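You operate a simulated robot arm through the tools that you are given. There is no shell and no other tool.

The job below is to be done with a simulated robot arm. You get a single attempt, and the scene is never put back.

Task
Add the blue folder to the blue binder, under its clamp bar.
Fine: free the rocker, lay the bar on the sideboard meanwhile, then put it back and lock it; lever down at the end.

Only the result counts: the job must be done as asked and must still hold three seconds after the hand-in. Knocking over, shifting, dropping, spilling or breaking anything else fails it.

Robot
A 7-joint arm with a two-finger parallel gripper, fixed in place. Base frame: the origin is at the foot of the arm, x ahead of it, y to its left, z up; the work surface is at about z = 0.85. Readings come in m, degrees, newtons and seconds.
With the tool pointing down near the work surface it reaches from about 0.24 to 0.68 m from the base axis. Its first joint turns from -66.0 to 66.0 degrees. Payload 2.4 kg.
The tool frame sits at the grasp point between the pads (the TCP): z along the fingers, y along the line on which they close. The tips reach 0.03 m beyond it. The gripper opens to 0.094 m. The fingers are 0.028 m wide and 0.01 m thick; the gripper's body (0.05 by 0.096 m) begins 0.055 m behind the TCP.
Orientation is that of the tool frame in the base frame, as a unit quaternion [x, y, z, w]. With the fingers straight down and closing along the base's y, the tool's x points along the base's -x, its y along +y and its z along -z.

Tools
- The arm moves only by the tool servo_tool. Its argument "moves" is one flat list of numbers, 6 for each row, row after row: the shift along the base's x, y, z in m, then the turn, a rotation vector about the base's x, y, z in degrees. In form: [dx, dy, dz, wx, wy, wz, dx, dy, dz, wx, wy, wz, ...]. A call has 1 to 20 rows; each row is the pose to reach, as a shift and turn from the pose commanded when the call began. "jaw" is the gripper command, from -1 (shut) to 1 (fully open), values between in proportion, set as the call begins (left out, the last holds). A row lasts 0.2 s, in which the tool goes at most 0.05 m and 8.6 degrees; a call with a longer step from one row to the next is refused whole, and so is a gripper value outside its range. Where a pose cannot be reached the arm comes as near as it can. A force on the tool above 40 N (or 10 N above the force at the start of the call, whichever is more), or a blocked arm, ends the call early, and 0.2 s more pass. The fingers move at their own pace (about 0.153 m/s each) and stop on an object; they squeeze with about 44 N. The grip force told is the motor's: it shows also when the fingers shut on nothing. Time passes only in rows, and 0.2 s behind the last, so rows that repeat a pose let the fingers close. It gives the time, the measured TCP pose, the force on the tool (base axes), the opening and the grip force at its end, in the units of the frame above (readings bear some noise), with the torque about the TCP (base axes, N m) and any sound that the robot's microphone picked up, and new pictures: "pictures" is both (left out), scene, wrist or none.
- Cameras (640 x 400 px; columns grow to the right, rows downward): "scene" is fixed at [0.0411, 0.4767, 1.4517]; the picture's right is [-0.70, -0.71, 0.00], its down [-0.35, 0.34, -0.87] and it looks along [0.62, -0.61, -0.49] (base axes); focal length 275 px, centre (320, 200). "wrist" rides on the gripper at [0.076, 0.014, -0.102] in the tool frame; the picture's right is [-0.18, 0.98, 0.00], its down [-0.75, -0.14, -0.64] and it looks along [-0.63, -0.12, 0.77] (tool axes); focal length 243 px, centre (320, 200). There is no depth. A picture from a camera that has moved, and an enlarged one, comes with that camera's place and axes in the base frame and with its lens.
- inspect(camera, box): a new picture of the part [left, top, right, bottom] of that camera's present view, enlarged. It takes no simulated time.
- hand_in(): hands the job in; it is judged then, once.

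Nothing tells you positions but the pictures and the camera data. Unless the task says otherwise, let go and move clear before handing in.

The tools are called after "Emit:" as a command line: name --argument value ..., lists and objects as JSON in quotes. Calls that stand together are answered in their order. servo_tool: Moves the arm, as the interface text tells. Its arguments: {"type":"object","properties":{"moves":{"type":"array"},"jaw":{"type":"number"},"pictures":{"type":"string","enum":["both","scene","wrist","none"]}},"required":["moves"]} The other tools are called the same way: inspect (camera, box) takes an enlarged picture of a part of a camera's view; hand_in () hands the job in.

At the start:

```text
t: 0.0
ee_pos: [0.3191, -0.0808, 1.2867]
tool_rot: [0.0, 1.0, 0.0, 0.0]
ft_force: [0.2, -0.2, 0.2]
wrist_torque: [0.01, 0.0, -0.06]
grip_width: 0.0942
grasp_force: 0.1
```

scene: 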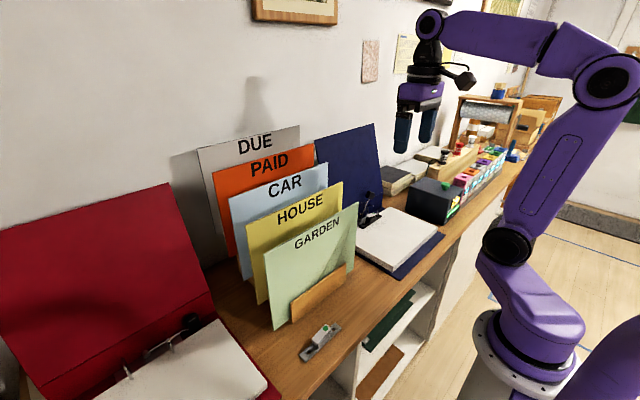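
wrist: 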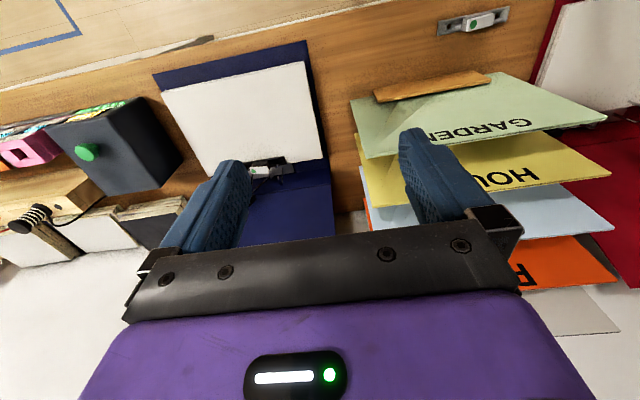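

I see a rack of labelled folders (the light blue one reads CAR), an open red binder at the left and an open navy-blue binder to the right with a paper stack and some clamp mechanism. I'll take enlarged pictures of the details before moving.

Emit:
inspect --camera "scene" --box '[300, 120, 460, 290]'

Emit:
inspect --camera "wrist" --box '[140, 30, 360, 240]'

Emit:
inspect --camera "scene" --box '[190, 110, 370, 370]'

Emit:
inspect --camera "wrist" --box '[340, 0, 640, 200]'

Emit:
inspect --camera "scene" --box '[60, 280, 300, 400]'

```text
2.35 times, centred on (380, 205) of scene
camera zoom: at [0.0411, 0.4767, 1.4517], right [-0.7, -0.71, 0.0], down [-0.35, 0.34, -0.87], along [0.62, -0.61, -0.49], focal length 646 px, centre (179, 188)
```

zoom: 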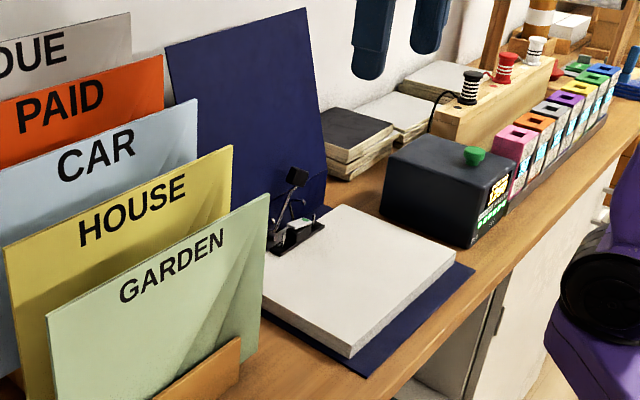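

```text
1.90 times, centred on (250, 135) of wrist
camera zoom: at [0.2422, -0.0652, 1.39], right [0.18, 0.98, 0.0], down [0.75, -0.14, 0.64], along [0.63, -0.12, -0.77], focal length 462 px, centre (453, 324)
```

zoom: 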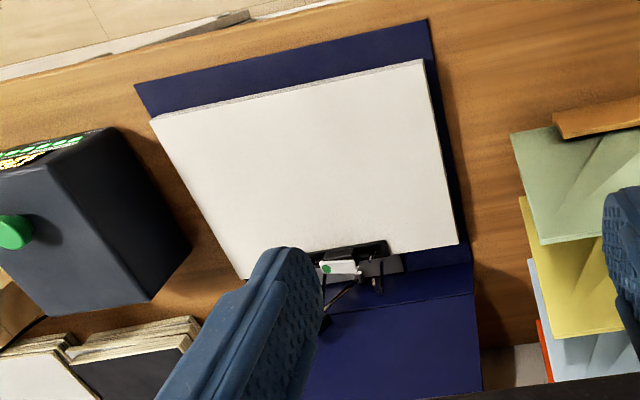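

```text
1.54 times, centred on (280, 240) of scene
camera zoom: at [0.0411, 0.4767, 1.4517], right [-0.7, -0.71, 0.0], down [-0.35, 0.34, -0.87], along [0.62, -0.61, -0.49], focal length 422 px, centre (382, 138)
```

zoom: 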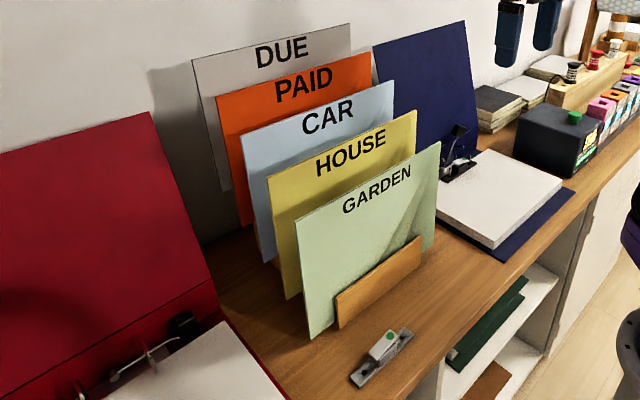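

```text
2.00 times, centred on (490, 100) of wrist
camera zoom: at [0.2422, -0.0652, 1.39], right [0.18, 0.98, 0.0], down [0.75, -0.14, 0.64], along [0.63, -0.12, -0.77], focal length 485 px, centre (-20, 400)
```

zoom: 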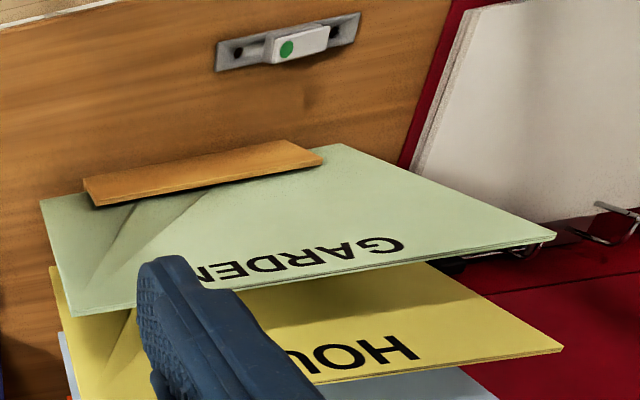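

```text
2.67 times, centred on (180, 340) of scene
camera zoom: at [0.0411, 0.4767, 1.4517], right [-0.7, -0.71, 0.0], down [-0.35, 0.34, -0.87], along [0.62, -0.61, -0.49], focal length 732 px, centre (693, -173)
```

zoom: 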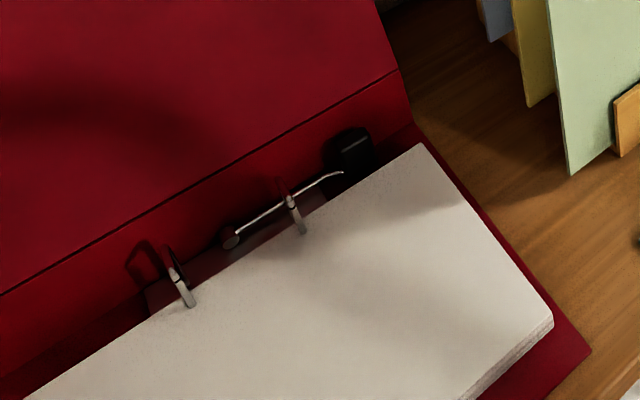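

The blue folder is the CAR one (about x 0.56, top z about 1.16), and the navy binder's mechanism is near (0.54, -0.28). I'll move the wrist camera there at a safe height to look closely.

Emit:
servo_tool --moves '[0.02, -0.04, -0.02, 0, 0, 0, 0.04, -0.08, -0.04, 0, 0, 0, 0.06, -0.11, -0.07, 0, 0, 0, 0.08, -0.14, -0.1, 0, 0, 0, 0.09, -0.16, -0.13, 0, 0, 0, 0.1, -0.175, -0.16, 0, 0, 0, 0.11, -0.18, -0.19, 0, 0, 0, 0.11, -0.18, -0.22, 0, 0, 0]' --jaw 1

```text
t: 1.8
ee_pos: [0.4286, -0.261, 1.0664]
tool_rot: [0.001, 1.0, -0.001, 0.001]
ft_force: [0.8, 0.3, 0.1]
wrist_torque: [-0.02, -0.03, 0.01]
grip_width: 0.094
grasp_force: 0.1
camera wrist: at [0.3519, -0.2463, 1.1695], right [0.18, 0.98, 0.0], down [0.75, -0.14, 0.64], along [0.63, -0.12, -0.77], focal length 243 px, centre (320, 200)
```

scene: 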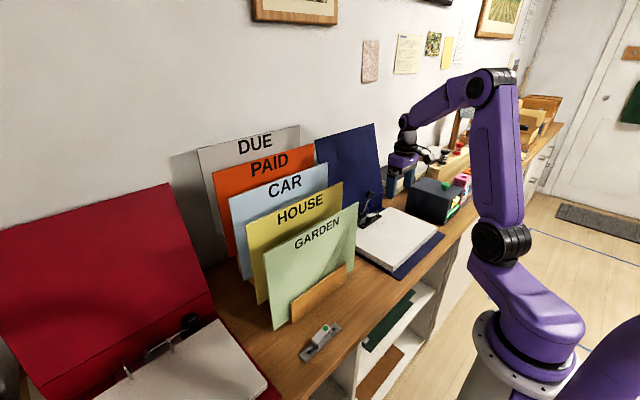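
wrist: 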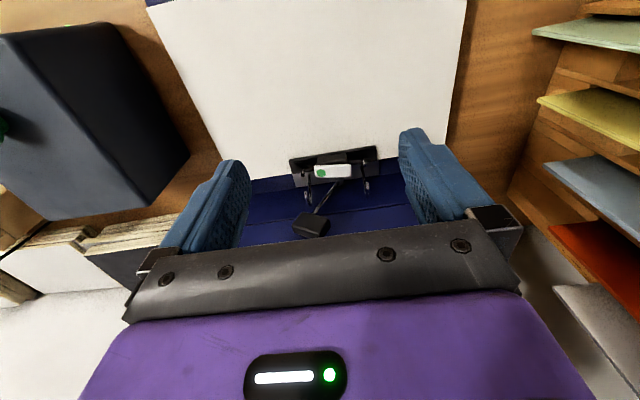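

Emit:
inspect --camera "wrist" --box '[260, 130, 410, 250]'

Emit:
inspect --camera "wrist" --box '[500, 0, 640, 300]'

Emit:
inspect --camera "scene" --box '[345, 180, 405, 230]'

Emit:
inspect --camera "scene" --box '[290, 315, 350, 365]'

```text
3.33 times, centred on (335, 190) of wrist
camera zoom: at [0.3519, -0.2463, 1.1695], right [0.18, 0.98, 0.0], down [0.75, -0.14, 0.64], along [0.63, -0.12, -0.77], focal length 809 px, centre (270, 233)
```

zoom: 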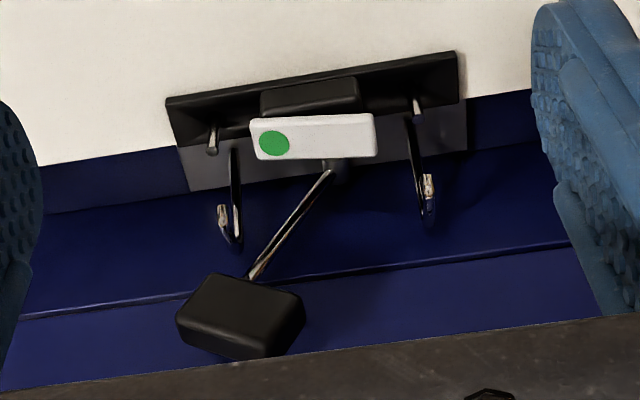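

```text
1.33 times, centred on (570, 150) of wrist
camera zoom: at [0.3519, -0.2463, 1.1695], right [0.18, 0.98, 0.0], down [0.75, -0.14, 0.64], along [0.63, -0.12, -0.77], focal length 324 px, centre (-13, 267)
```

zoom: 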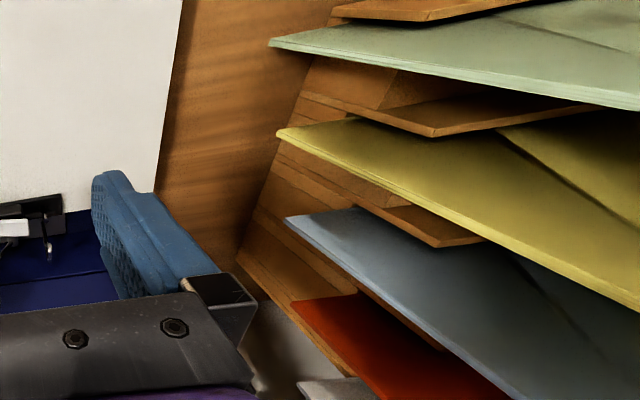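

```text
8.00 times, centred on (375, 205) of scene
camera zoom: at [0.0411, 0.4766, 1.4517], right [-0.7, -0.71, 0.0], down [-0.35, 0.34, -0.87], along [0.62, -0.61, -0.49], focal length 2197 px, centre (-120, 160)
```

zoom: 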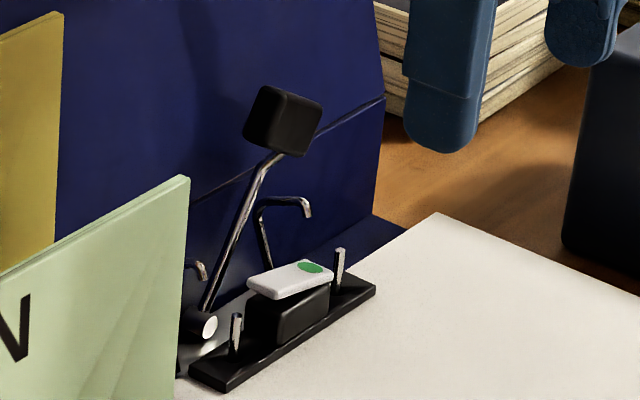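

```text
8.00 times, centred on (320, 340) of scene
camera zoom: at [0.0411, 0.4766, 1.4517], right [-0.7, -0.71, 0.0], down [-0.35, 0.34, -0.87], along [0.62, -0.61, -0.49], focal length 2197 px, centre (320, -920)
```

zoom: 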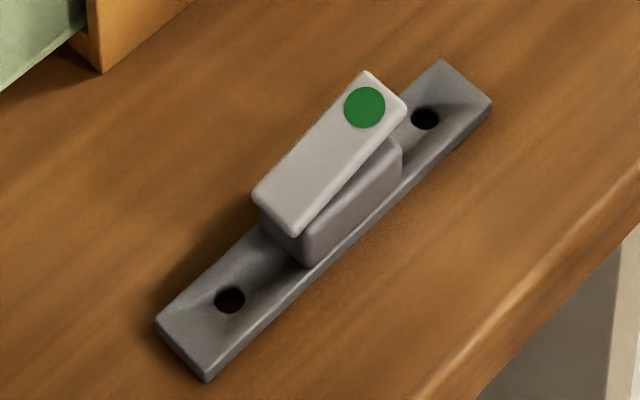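

The clamp mechanism is at about (0.516, -0.26, 0.90): a black bar on two posts with a white rocker (green-dot end down, plain end up), and the lever is up with its knob near (0.555, -0.296, 0.963). Next I'll look at the CAR folder from above to find its holes.

Emit:
servo_tool --moves '[-0.01, 0, 0.05, 0, 0, 0, -0.02, 0.02, 0.1, 0, 0, 0, -0.03, 0.06, 0.13, 0, 0, 0, -0.03, 0.105, 0.15, 0, 0, 0, -0.03, 0.15, 0.17, 0, 0, 0, -0.03, 0.195, 0.18, 0, 0, 0, -0.03, 0.24, 0.19, 0, 0, 0, -0.03, 0.285, 0.19, 0, 0, 0, -0.03, 0.33, 0.19, 0, 0, 0, -0.03, 0.37, 0.19, 0, 0, 0]'

```text
refused: row 1 steps farther than a row can; nothing moved
```

Emit:
servo_tool --moves '[-0.01, 0, 0.045, 0, 0, 0, -0.02, 0.015, 0.085, 0, 0, 0, -0.03, 0.05, 0.115, 0, 0, 0, -0.03, 0.09, 0.14, 0, 0, 0, -0.03, 0.135, 0.16, 0, 0, 0, -0.03, 0.18, 0.175, 0, 0, 0, -0.03, 0.225, 0.185, 0, 0, 0, -0.03, 0.27, 0.19, 0, 0, 0, -0.03, 0.315, 0.19, 0, 0, 0, -0.03, 0.36, 0.19, 0, 0, 0]'

```text
t: 4.0
ee_pos: [0.397, 0.1004, 1.2583]
tool_rot: [0.0, 1.0, -0.001, 0.001]
ft_force: [0.6, -0.4, 0.4]
wrist_torque: [-0.02, 0.04, -0.03]
grip_width: 0.094
grasp_force: 0.1
camera wrist: at [0.3211, 0.1156, 1.3608], right [0.18, 0.98, 0.0], down [0.75, -0.14, 0.64], along [0.63, -0.12, -0.77], focal length 243 px, centre (320, 200)
```

scene: 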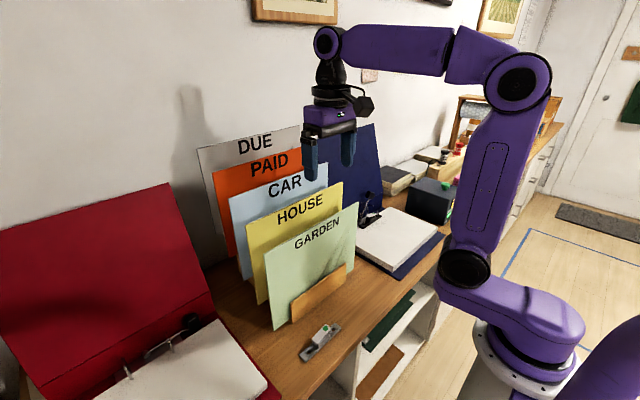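
wrist: 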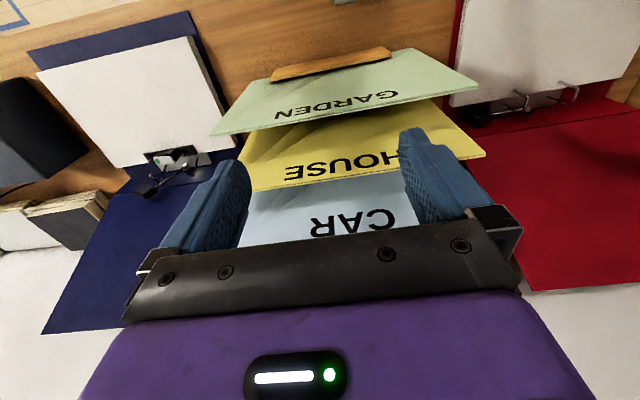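

No holes are visible near the tops of the folders; they may be at the bottom edges, hidden by the rack's dividers. I'll yaw the tool -90° (fingers closing along x), go over the binder at a safe height, and check whether the arm can hold a horizontal-tool pose there for laying the folder flat.

Emit:
servo_tool --moves '[0, -0.03, 0, 0, 0, -8, 0, -0.06, 0, 0, 0, -16, 0, -0.09, 0, 0, 0, -24, 0, -0.12, 0, 0, 0, -32, -0.01, -0.15, 0, 0, 0, -40, -0.02, -0.18, 0, 0, 0, -48, -0.02, -0.21, 0, 0, 0, -56, -0.03, -0.24, -0.01, 0, 0, -64, -0.03, -0.27, -0.02, 0, 0, -72, -0.03, -0.3, -0.03, 0, 0, -80, -0.03, -0.32, -0.04, 0, 0, -88, -0.03, -0.34, -0.05, 0, 0, -90]'

```text
t: 6.6
ee_pos: [0.3696, -0.2407, 1.207]
tool_rot: [0.708, 0.706, 0.0, 0.0]
ft_force: [0.1, -0.2, -0.3]
wrist_torque: [0.02, 0.01, 0.02]
grip_width: 0.094
grasp_force: 0.0
camera wrist: at [0.3833, -0.1634, 1.3103], right [0.98, -0.19, 0.0], down [-0.14, -0.75, 0.64], along [-0.12, -0.63, -0.77], focal length 243 px, centre (320, 200)
```

scene: 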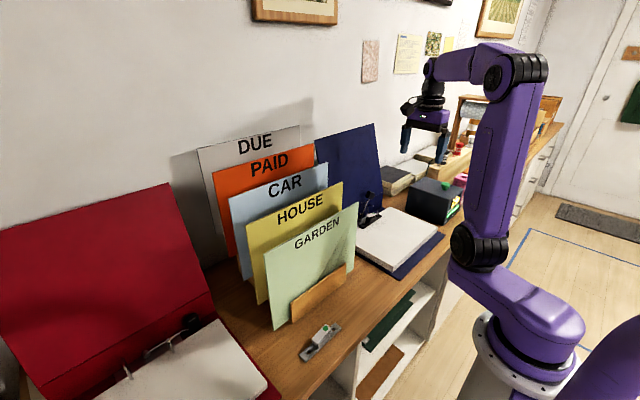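
wrist: 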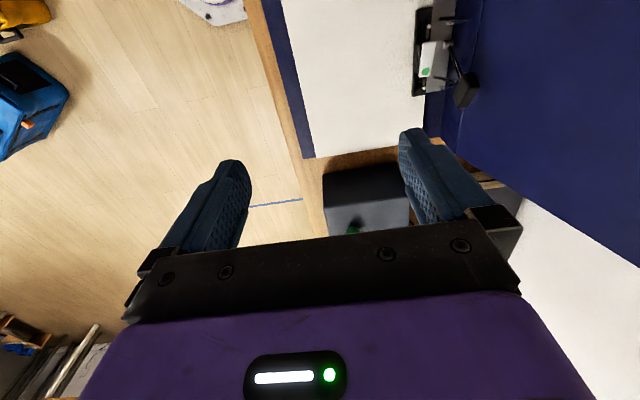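

The yaw works. Now I'll test tilting the tool toward +x in free air.

Emit:
servo_tool --moves '[0, 0, 0, 0, -8, 0, 0, 0, 0, 0, -16, 0, 0, 0, 0, 0, -24, 0, 0, 0, 0, 0, -32, 0, 0, 0, 0, 0, -40, 0, 0, 0, 0, 0, -48, 0, -0.01, 0, 0, 0, -56, 0, -0.02, 0, 0, 0, -64, 0, -0.03, 0, 0, 0, -72, 0, -0.04, 0, 0, 0, -80, 0, -0.05, 0, 0, 0, -85, 0, -0.05, 0, 0, 0, -85, 0]'

```text
t: 9.2
ee_pos: [0.3177, -0.2402, 1.2074]
tool_rot: [0.521, 0.521, 0.479, 0.478]
ft_force: [-0.6, 0.5, 0.1]
wrist_torque: [0.02, 0.03, -0.02]
grip_width: 0.0938
grasp_force: 0.0
camera wrist: at [0.2174, -0.1632, 1.2303], right [0.08, -0.18, 0.98], down [-0.65, -0.75, -0.09], along [0.75, -0.63, -0.18], focal length 243 px, centre (320, 200)
```

scene: 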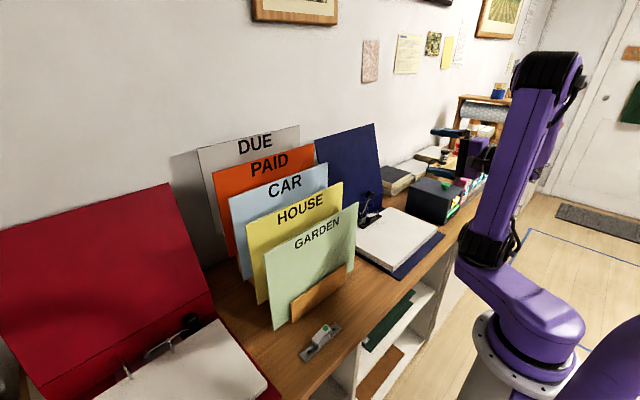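
wrist: 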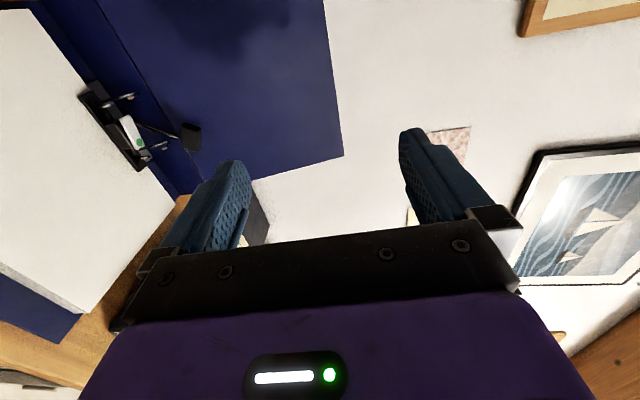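

It reaches horizontal at z 1.2. I'll shut the jaw and lower carefully to about z 0.95 to test the reach near the binder's front edge.

Emit:
servo_tool --moves '[0, 0, -0.045, 0, 0, 0, 0, 0, -0.09, 0, 0, 0, 0, 0, -0.135, 0, 0, 0, -0.01, 0, -0.18, 0, 0, 0, -0.015, 0, -0.22, 0, 0, 0, -0.015, 0, -0.255, 0, 0, 0, -0.015, 0, -0.255, 0, 0, 0]' --jaw -1

```text
t: 10.8
ee_pos: [0.3021, -0.2393, 0.951]
tool_rot: [0.521, 0.521, 0.478, 0.478]
ft_force: [-0.6, -0.6, -0.3]
wrist_torque: [0.0, -0.03, 0.01]
grip_width: 0.0
grasp_force: 32.7
camera wrist: at [0.2015, -0.1633, 0.9747], right [0.09, -0.18, 0.98], down [-0.65, -0.75, -0.08], along [0.75, -0.63, -0.18], focal length 243 px, centre (320, 200)
```

scene: 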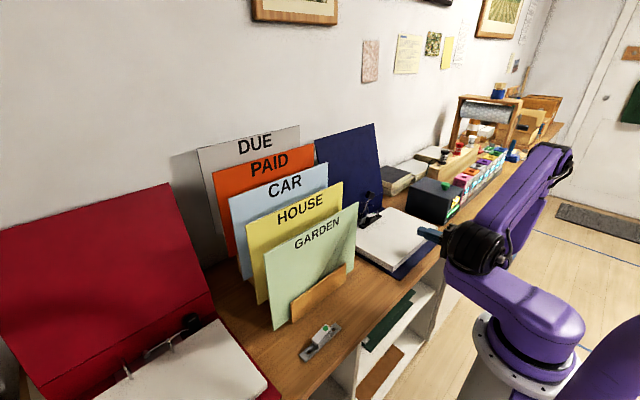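
wrist: 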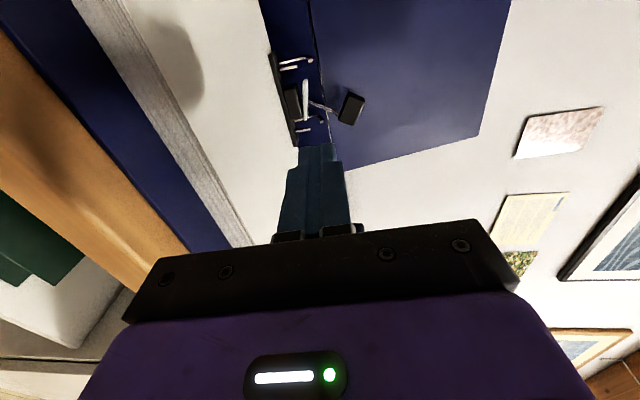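

The horizontal pose is reachable near the binder. This low view is also good for the mechanism, so I'll inspect it.

Emit:
inspect --camera "wrist" --box '[250, 40, 390, 150]'

Emit:
inspect --camera "wrist" --box '[0, 0, 300, 300]'

Emit:
inspect --camera "scene" --box '[340, 180, 460, 290]'

```text
3.64 times, centred on (320, 95) of wrist
camera zoom: at [0.2015, -0.1633, 0.9747], right [0.09, -0.18, 0.98], down [-0.65, -0.75, -0.08], along [0.75, -0.63, -0.18], focal length 882 px, centre (320, 582)
```

zoom: 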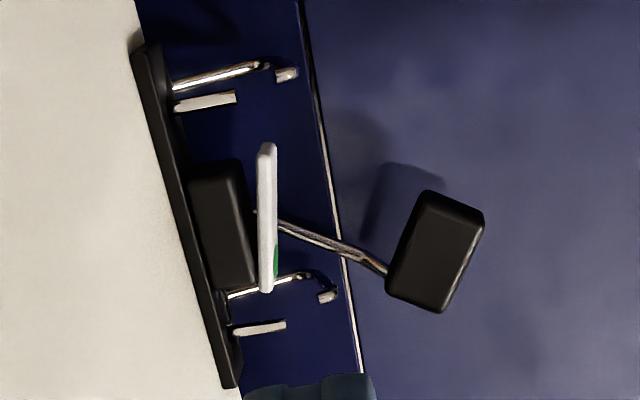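

```text
1.33 times, centred on (150, 150) of wrist
camera zoom: at [0.2015, -0.1633, 0.9747], right [0.09, -0.18, 0.98], down [-0.65, -0.75, -0.08], along [0.75, -0.63, -0.18], focal length 324 px, centre (547, 267)
```

zoom: 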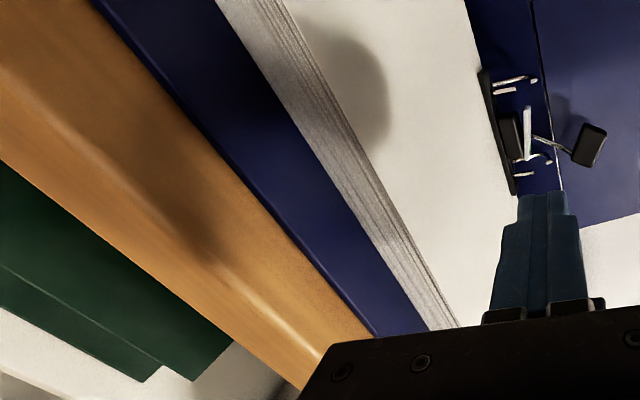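

```text
3.64 times, centred on (400, 235) of scene
camera zoom: at [0.0411, 0.4767, 1.4517], right [-0.7, -0.71, 0.0], down [-0.35, 0.34, -0.87], along [0.62, -0.61, -0.49], focal length 998 px, centre (29, 73)
```

zoom: 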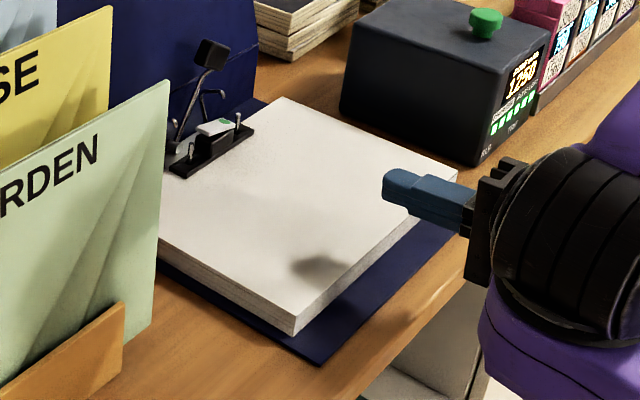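

Confirmed: the rocker's plain (+y) end is raised and its dot end is down, so to free it I'd press the raised end. I'll rise, bring the tool back to about 20° off vertical, and hover over the rocker's +y end.

Emit:
servo_tool --moves '[0, 0, 0.05, 0, 0, 0, 0, 0, 0.1, 0, 0, 0, 0.02, 0, 0.13, 0, 8, 0, 0.04, 0, 0.14, 0, 16, 0, 0.06, 0, 0.14, 0, 24, 0, 0.08, 0, 0.14, 0, 32, 0, 0.1, 0, 0.14, 0, 40, 0, 0.12, -0.001, 0.13, 0, 48, 0, 0.14, -0.002, 0.12, 0, 56, 0, 0.16, -0.003, 0.11, 0, 64, 0, 0.18, -0.003, 0.1, 0, 65, 0, 0.19, -0.003, 0.09, 0, 65, 0]'

```text
t: 13.4
ee_pos: [0.4934, -0.2428, 1.0427]
tool_rot: [0.696, 0.696, 0.122, 0.123]
ft_force: [-0.3, 0.4, 0.2]
wrist_torque: [0.03, 0.03, -0.02]
grip_width: 0.0
grasp_force: 33.1
camera wrist: at [0.4727, -0.1657, 1.1438], right [0.92, -0.18, 0.34], down [-0.35, -0.75, 0.56], along [0.15, -0.63, -0.76], focal length 243 px, centre (320, 200)
```

scene: 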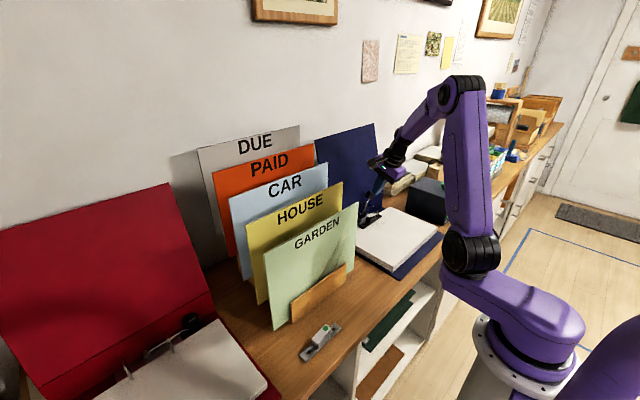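
wrist: 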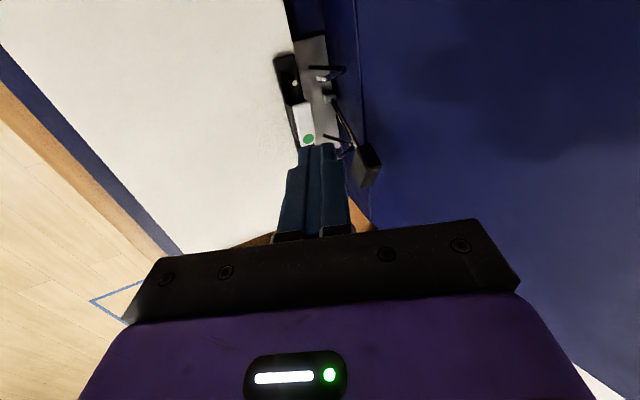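

Emit:
inspect --camera "wrist" --box '[260, 20, 400, 200]'

Emit:
inspect --camera "scene" --box '[345, 160, 405, 230]'

```text
2.22 times, centred on (330, 110) of wrist
camera zoom: at [0.4727, -0.1657, 1.1438], right [0.92, -0.18, 0.34], down [-0.35, -0.75, 0.56], along [0.15, -0.63, -0.76], focal length 539 px, centre (298, 400)
```

zoom: 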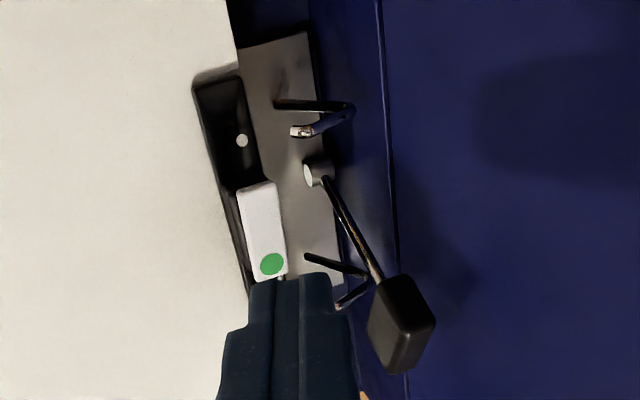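

```text
5.71 times, centred on (375, 195) of scene
camera zoom: at [0.0411, 0.4767, 1.4517], right [-0.7, -0.71, 0.0], down [-0.35, 0.34, -0.87], along [0.62, -0.61, -0.49], focal length 1569 px, centre (6, 229)
```

zoom: 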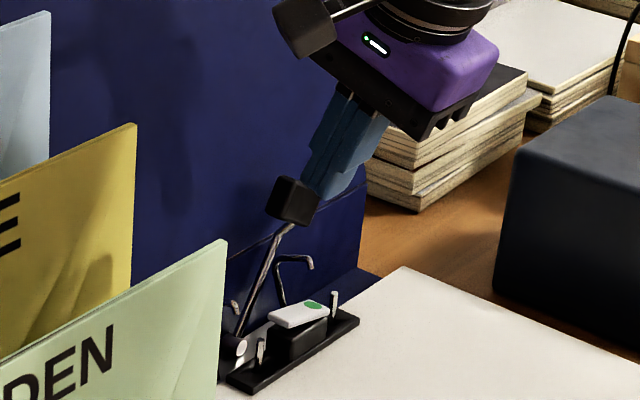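

I've refined the rocker's raised end to about (0.522, -0.239, 0.912) and the +y post to (0.522, -0.220). I'll move the closed tips just above the raised end.

Emit:
servo_tool --moves '[0.01, -0.001, -0.025, 0, 0, 0, 0.02, -0.002, -0.05, 0, 0, 0, 0.027, -0.002, -0.075, 0, 0, 0, 0.0275, -0.002, -0.09, 0, 0, 0, 0.0275, -0.002, -0.09, 0, 0, 0]'

```text
t: 14.6
ee_pos: [0.5215, -0.2449, 0.951]
tool_rot: [0.696, 0.696, 0.123, 0.123]
ft_force: [-0.1, -0.4, -0.2]
wrist_torque: [-0.03, 0.02, -0.02]
grip_width: 0.0002
grasp_force: 33.0
camera wrist: at [0.4997, -0.1679, 1.0524], right [0.92, -0.18, 0.34], down [-0.35, -0.75, 0.56], along [0.15, -0.63, -0.76], focal length 243 px, centre (320, 200)
```

scene: 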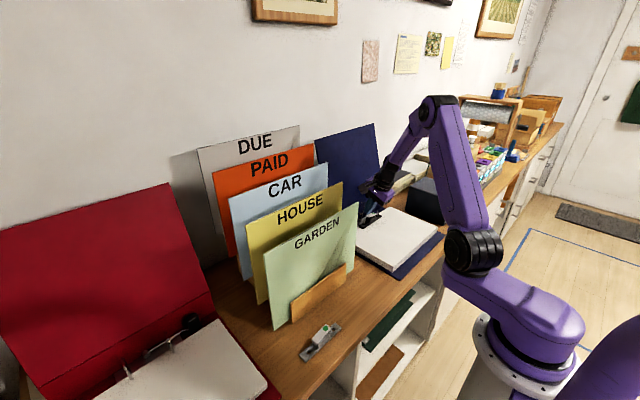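
wrist: 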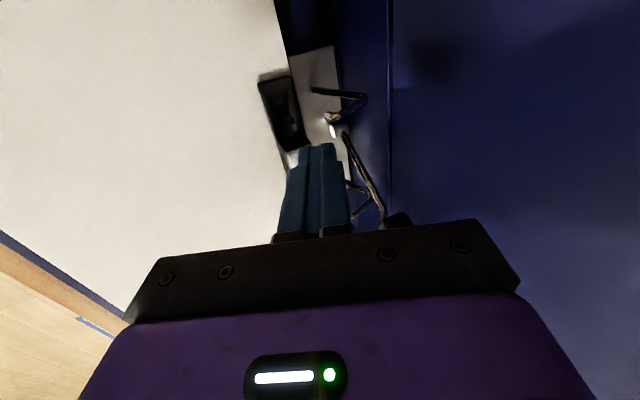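

Emit:
inspect --camera "wrist" --box '[250, 50, 400, 250]'

Emit:
inspect --camera "scene" --box '[345, 170, 405, 230]'

```text
2.00 times, centred on (325, 150) of wrist
camera zoom: at [0.4997, -0.1679, 1.0524], right [0.92, -0.18, 0.34], down [-0.35, -0.75, 0.56], along [0.15, -0.63, -0.76], focal length 485 px, centre (310, 300)
```

zoom: 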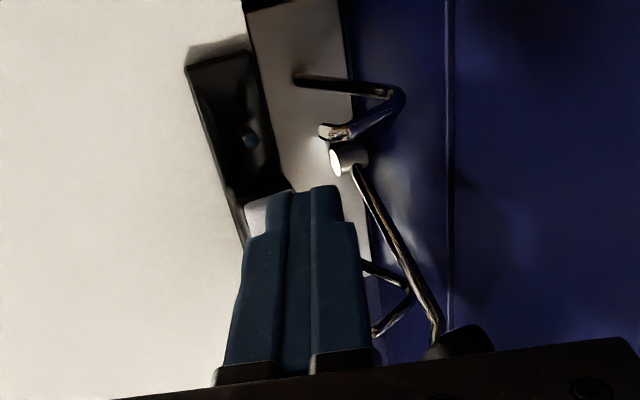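

```text
6.67 times, centred on (375, 200) of scene
camera zoom: at [0.0411, 0.4766, 1.4517], right [-0.7, -0.71, 0.0], down [-0.35, 0.34, -0.87], along [0.62, -0.61, -0.49], focal length 1831 px, centre (-47, 200)
```

zoom: 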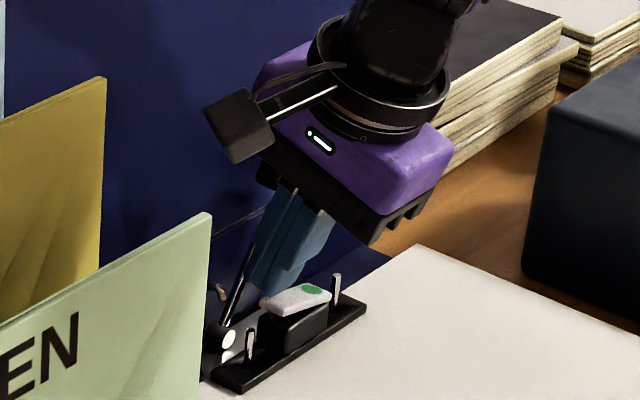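

The tip is over the rocker's raised end. I'll press down slowly in small steps, watching the force and sound.

Emit:
servo_tool --moves '[-0.002, 0, -0.003, 0, 0, 0, -0.002, 0, -0.006, 0, 0, 0, -0.002, 0, -0.009, 0, 0, 0, -0.002, 0, -0.012, 0, 0, 0, -0.002, 0, -0.014, 0, 0, 0]' --pictures "none"

```text
t: 15.8
ee_pos: [0.5196, -0.2455, 0.9389]
tool_rot: [0.696, 0.696, 0.124, 0.124]
ft_force: [-2.0, 2.5, 16.5]
wrist_torque: [-0.17, 0.0, -0.02]
grip_width: 0.0
grasp_force: 33.0
```

Contact with 16.5 N at z 0.939. I'll keep pressing in small steps.

Emit:
servo_tool --moves '[0, 0, -0.002, 0, 0, 0, 0, 0, -0.004, 0, 0, 0]' --pictures "scene"

Emit:
inspect --camera "scene" --box '[345, 170, 405, 230]'

```text
t: 16.3
ee_pos: [0.5214, -0.2448, 0.9389]
tool_rot: [0.695, 0.697, 0.124, 0.128]
ft_force: [-3.3, 4.0, 11.9]
wrist_torque: [-0.03, 0.05, -0.06]
grip_width: 0.0
grasp_force: 33.2
stopped in row 2: the force on the tool passed its limit at 43 N (the readings are from after the stop); the commanded pose is now the measured one
```

scene: 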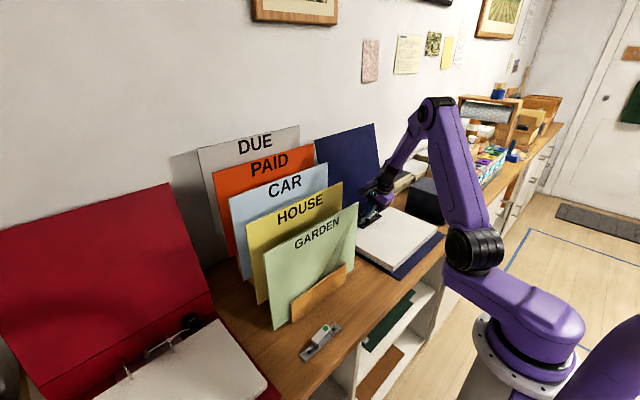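

```text
6.67 times, centred on (375, 200) of scene
camera zoom: at [0.0407, 0.4769, 1.4517], right [-0.7, -0.71, 0.0], down [-0.35, 0.34, -0.87], along [0.62, -0.61, -0.49], focal length 1831 px, centre (-47, 200)
```

zoom: 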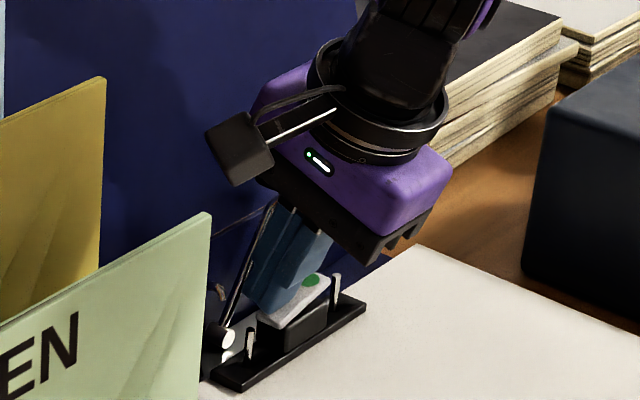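

The rocker now looks tipped the other way (dot end raised). I'll lift off and check.

Emit:
servo_tool --moves '[-0.002, 0, 0.02, 0, 0, 0, -0.01, 0.01, 0.05, 0, 0, 0, -0.02, 0.03, 0.08, 0, 0, 0, -0.03, 0.05, 0.1, 0, 0, 0, -0.03, 0.05, 0.1, 0, 0, 0]'

Emit:
inspect --camera "scene" --box '[345, 180, 405, 230]'

Emit:
inspect --camera "wrist" --box '[240, 40, 400, 200]'

```text
t: 17.5
ee_pos: [0.4893, -0.1952, 1.0396]
tool_rot: [0.695, 0.697, 0.124, 0.127]
ft_force: [0.3, -0.6, -1.4]
wrist_torque: [0.01, -0.01, 0.03]
grip_width: 0.0
grasp_force: 32.8
camera wrist: at [0.4675, -0.1173, 1.1404], right [0.92, -0.18, 0.34], down [-0.35, -0.75, 0.56], along [0.16, -0.63, -0.76], focal length 243 px, centre (320, 200)
```

scene: 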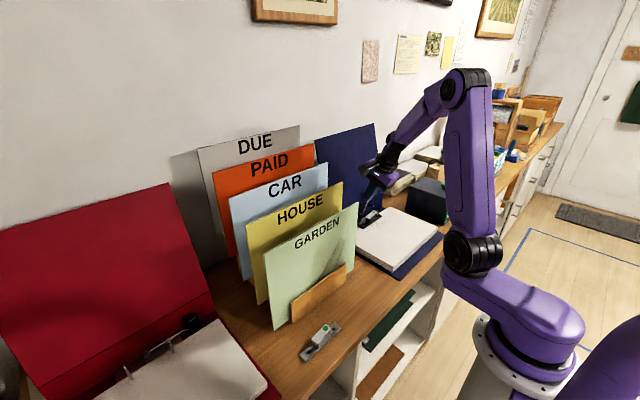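
wrist: 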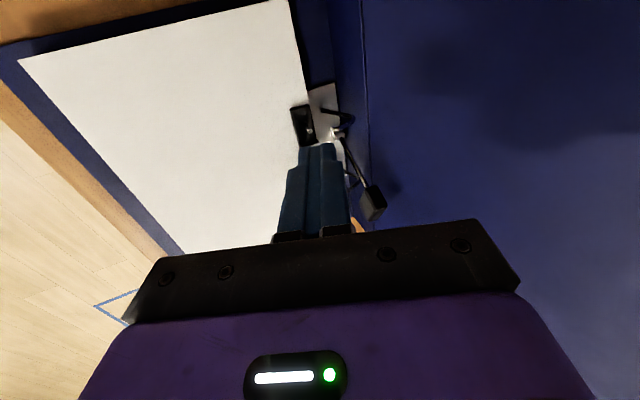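

```text
8.00 times, centred on (375, 205) of scene
camera zoom: at [0.0411, 0.4767, 1.4517], right [-0.7, -0.71, 0.0], down [-0.35, 0.34, -0.87], along [0.62, -0.61, -0.49], focal length 2197 px, centre (-120, 160)
```

zoom: 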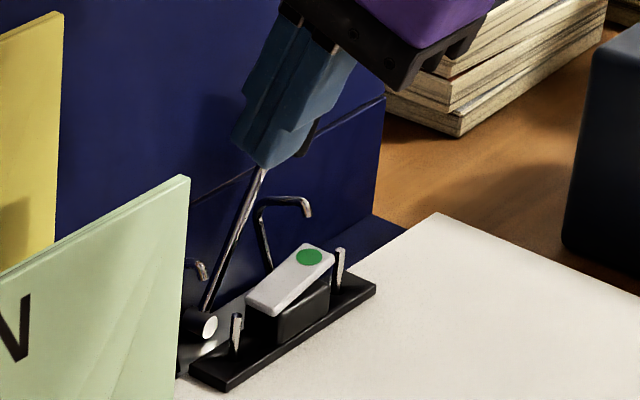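

```text
2.50 times, centred on (320, 120) of wrist
camera zoom: at [0.4675, -0.1173, 1.1404], right [0.92, -0.18, 0.34], down [-0.35, -0.75, 0.56], along [0.16, -0.63, -0.76], focal length 606 px, centre (320, 400)
```

zoom: 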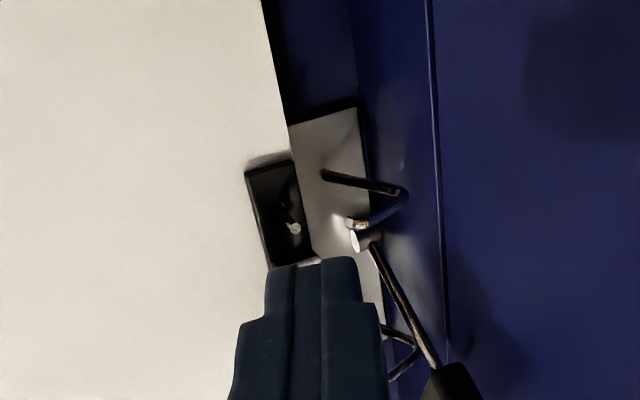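

The rocker has flipped (dot end up, same as the loose bar), so it should be free. Next I'll set the jaw partly open with the hand leaning toward +y, clear of the lever knob, and hover over the bar's block.

Emit:
servo_tool --moves '[0.01, 0, 0.01, -4, 5.1, -0.7, 0.02, 0.0, 0.02, -8, 10.2, -1.4, 0.03, -0.01, 0.02, -12, 15.3, -2.1, 0.032, -0.03, 0.01, -14.9, 20.4, -2.7, 0.032, -0.045, -0.01, -14.9, 20.4, -2.7, 0.032, -0.05, -0.03, -14.9, 20.4, -2.7, 0.032, -0.05, -0.03, -14.9, 20.4, -2.7]' --jaw -0.277

Emit:
inspect --camera "wrist" --box '[220, 40, 420, 240]'

Emit:
inspect --camera "scene" --box '[345, 160, 405, 230]'

```text
t: 19.1
ee_pos: [0.5237, -0.2451, 1.0078]
tool_rot: [0.699, 0.702, -0.095, 0.093]
ft_force: [0.2, 0.1, 0.2]
wrist_torque: [0.02, -0.02, -0.01]
grip_width: 0.0341
grasp_force: 0.0
camera wrist: at [0.5375, -0.1441, 1.088], right [0.98, -0.18, 0.05], down [-0.14, -0.56, 0.82], along [-0.12, -0.81, -0.57], focal length 243 px, centre (320, 200)
```

scene: 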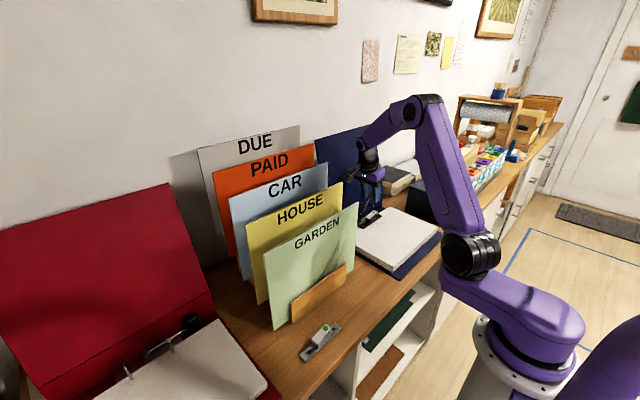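
wrist: 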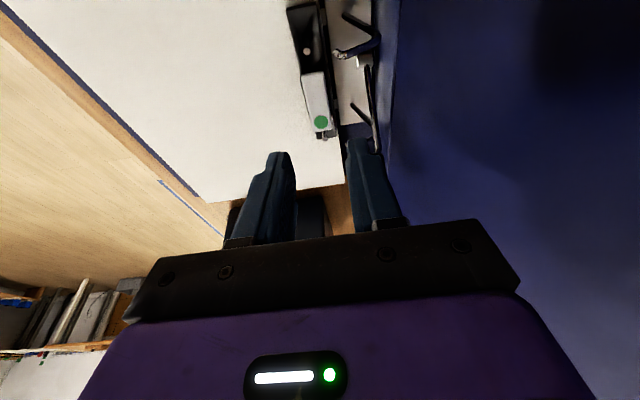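

```text
2.00 times, centred on (320, 140) of wrist
camera zoom: at [0.5375, -0.1441, 1.088], right [0.98, -0.18, 0.05], down [-0.14, -0.56, 0.82], along [-0.12, -0.81, -0.57], focal length 485 px, centre (320, 320)
```

zoom: 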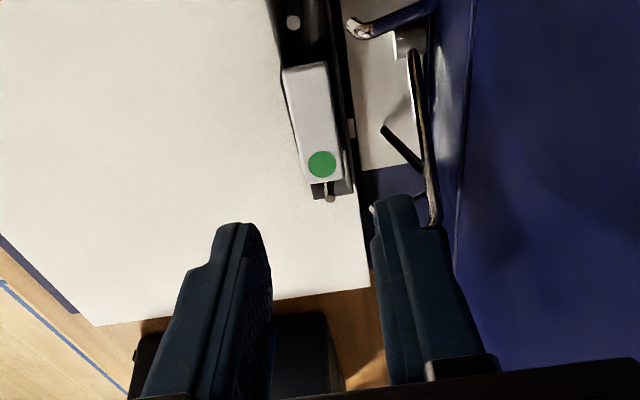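

```text
5.71 times, centred on (375, 195) of scene
camera zoom: at [0.0411, 0.4766, 1.4517], right [-0.7, -0.71, 0.0], down [-0.35, 0.34, -0.87], along [0.62, -0.61, -0.49], focal length 1569 px, centre (6, 229)
```

zoom: 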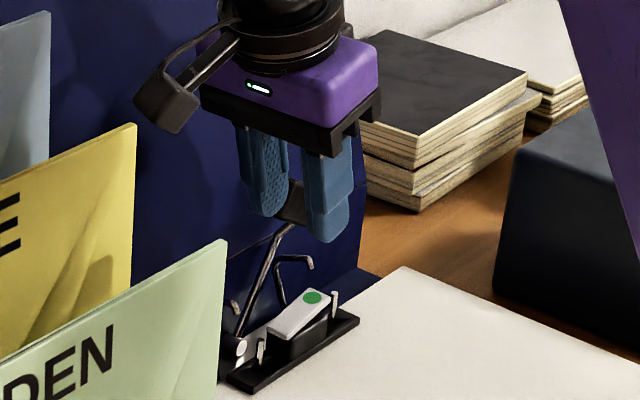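

The rocker centre is about (0.5225, -0.261), with the bar plate top at about z 0.872. I'll descend with fingers on either side of the block, keeping away from the lever knob.

Emit:
servo_tool --moves '[-0.001, 0.005, -0.025, 0, 0, 0, -0.001, 0.005, -0.05, 0, 0, 0, -0.001, 0.003, -0.068, 0, 0, 0, -0.001, -0.002, -0.08, 0, 0, 0, -0.001, -0.005, -0.088, 0, 0, 0, -0.001, -0.005, -0.094, 0, 0, 0, -0.001, -0.005, -0.094, 0, 0, 0]'

Emit:
inspect --camera "wrist" --box '[220, 40, 420, 240]'

Emit:
inspect --camera "scene" --box '[345, 170, 405, 230]'

```text
t: 20.7
ee_pos: [0.5224, -0.2503, 0.9142]
tool_rot: [0.7, 0.702, -0.095, 0.093]
ft_force: [-0.7, -0.3, 0.3]
wrist_torque: [0.02, -0.02, -0.01]
grip_width: 0.0339
grasp_force: 0.0
camera wrist: at [0.5364, -0.1495, 0.9933], right [0.98, -0.18, 0.05], down [-0.14, -0.56, 0.82], along [-0.12, -0.81, -0.57], focal length 243 px, centre (320, 200)
```

scene: 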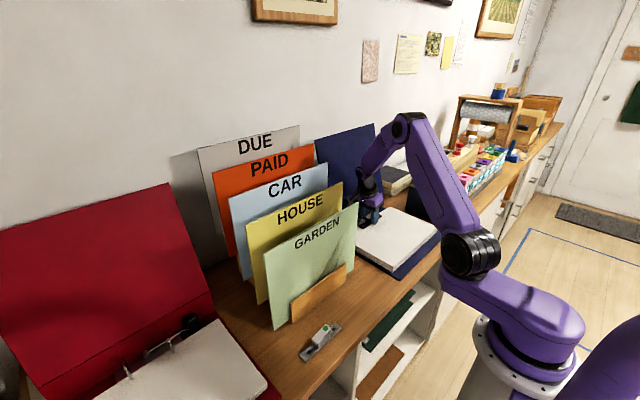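
wrist: 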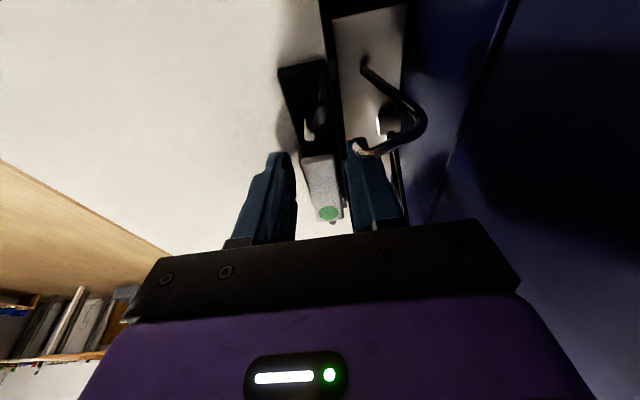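

```text
2.00 times, centred on (320, 140) of wrist
camera zoom: at [0.5364, -0.1495, 0.9933], right [0.98, -0.18, 0.05], down [-0.14, -0.56, 0.82], along [-0.12, -0.81, -0.57], focal length 485 px, centre (320, 320)
```

zoom: 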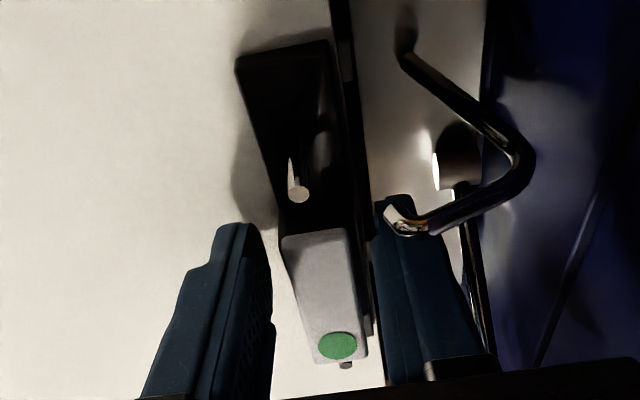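

```text
6.67 times, centred on (375, 200) of scene
camera zoom: at [0.0411, 0.4767, 1.4517], right [-0.7, -0.71, 0.0], down [-0.35, 0.34, -0.87], along [0.62, -0.61, -0.49], focal length 1831 px, centre (-47, 200)
```

zoom: 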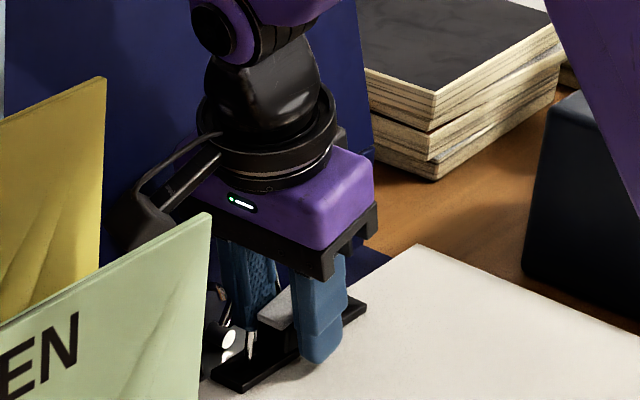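

The block sits about 4 mm toward +x relative to the fingers. I'll narrow the jaw and shift +x 4 mm before closing.

Emit:
servo_tool --moves '[0.002, 0, 0, 0, 0, 0, 0.004, 0, 0, 0, 0, 0, 0.004, 0, 0, 0, 0, 0]' --jaw -0.447 --pictures "wrist"

Emit:
inspect --camera "wrist" --box '[260, 100, 400, 240]'

```text
t: 21.5
ee_pos: [0.5251, -0.2507, 0.9141]
tool_rot: [0.7, 0.702, -0.096, 0.094]
ft_force: [0.3, 0.0, 0.0]
wrist_torque: [0.01, 0.0, -0.02]
grip_width: 0.0259
grasp_force: 0.1
camera wrist: at [0.5404, -0.1494, 0.9935], right [0.98, -0.18, 0.05], down [-0.14, -0.56, 0.82], along [-0.12, -0.81, -0.57], focal length 243 px, centre (320, 200)
```

wrist: 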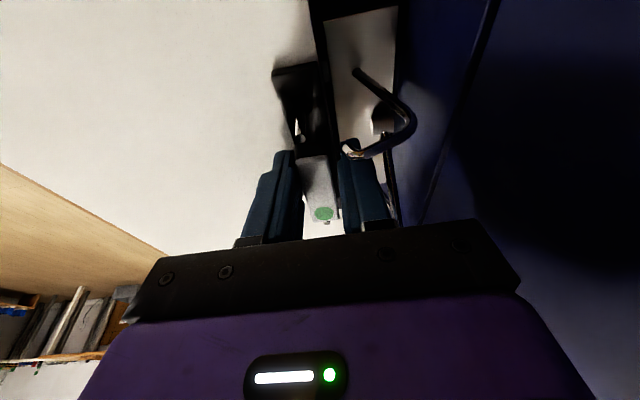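

```text
2.86 times, centred on (330, 170) of wrist
camera zoom: at [0.5404, -0.1494, 0.9935], right [0.98, -0.18, 0.05], down [-0.14, -0.56, 0.82], along [-0.12, -0.81, -0.57], focal length 693 px, centre (291, 286)
```

zoom: 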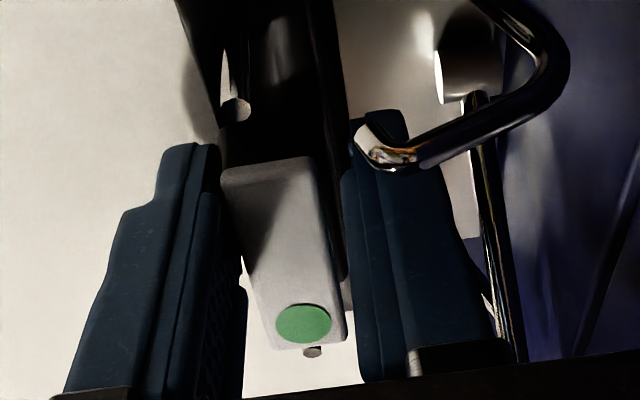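

The rocker and block are now centred between the pads. Closing the grip.

Emit:
servo_tool --moves '[0, 0, 0, 0, 0, 0, 0, 0, 0, 0, 0, 0, 0, 0, 0, 0, 0, 0]' --jaw -1 --pictures "none"

Emit:
inspect --camera "wrist" --box '[260, 100, 400, 240]'

```text
t: 22.3
ee_pos: [0.5249, -0.2509, 0.9142]
tool_rot: [0.7, 0.702, -0.096, 0.092]
ft_force: [-9.5, 1.1, 1.3]
wrist_torque: [0.06, 0.29, 0.06]
grip_width: 0.0207
grasp_force: 44.2
```

```text
2.86 times, centred on (330, 170) of wrist
camera zoom: at [0.5396, -0.1496, 0.9933], right [0.98, -0.18, 0.04], down [-0.14, -0.56, 0.82], along [-0.12, -0.81, -0.57], focal length 693 px, centre (291, 286)
```

zoom: 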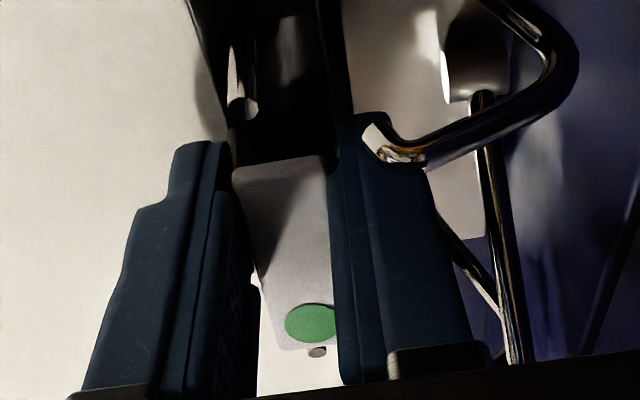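

Gripped at 20.7 mm width with a small side load (-9.5 N in x). I'll relieve it by 1 mm and lift slowly.

Emit:
servo_tool --moves '[-0.001, 0, 0, 0, 0, 0, -0.001, 0, 0.003, 0, 0, 0, -0.001, 0, 0.008, 0, 0, 0]' --pictures "none"

Emit:
inspect --camera "scene" --box '[345, 170, 405, 230]'

Emit:
inspect --camera "wrist" --box '[260, 60, 400, 240]'

```text
t: 23.1
ee_pos: [0.5251, -0.2507, 0.9224]
tool_rot: [0.7, 0.702, -0.095, 0.093]
ft_force: [-4.5, 0.0, -1.6]
wrist_torque: [0.01, 0.16, -0.06]
grip_width: 0.021
grasp_force: 43.9
```

```text
6.67 times, centred on (375, 200) of scene
camera zoom: at [0.041, 0.4766, 1.4517], right [-0.7, -0.71, 0.0], down [-0.35, 0.34, -0.87], along [0.62, -0.61, -0.49], focal length 1831 px, centre (-47, 200)
```

zoom: 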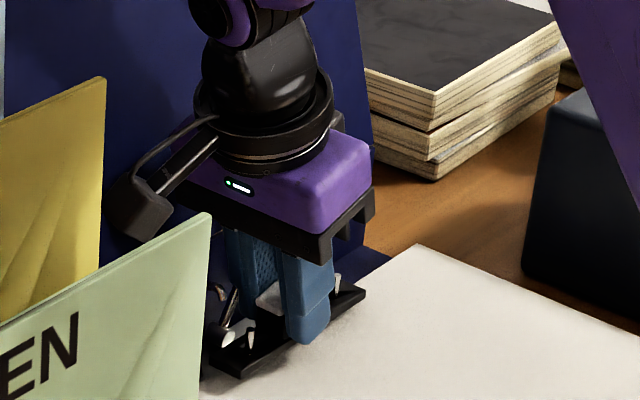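

```text
2.22 times, centred on (330, 150) of wrist
camera zoom: at [0.5391, -0.1497, 1.0016], right [0.98, -0.17, 0.05], down [-0.14, -0.56, 0.82], along [-0.12, -0.81, -0.57], focal length 539 px, centre (298, 311)
```

zoom: 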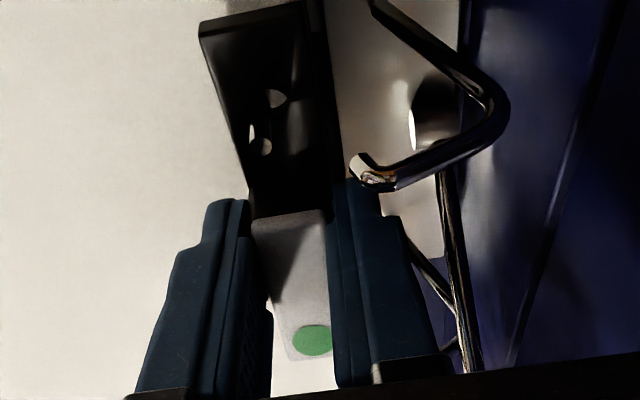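

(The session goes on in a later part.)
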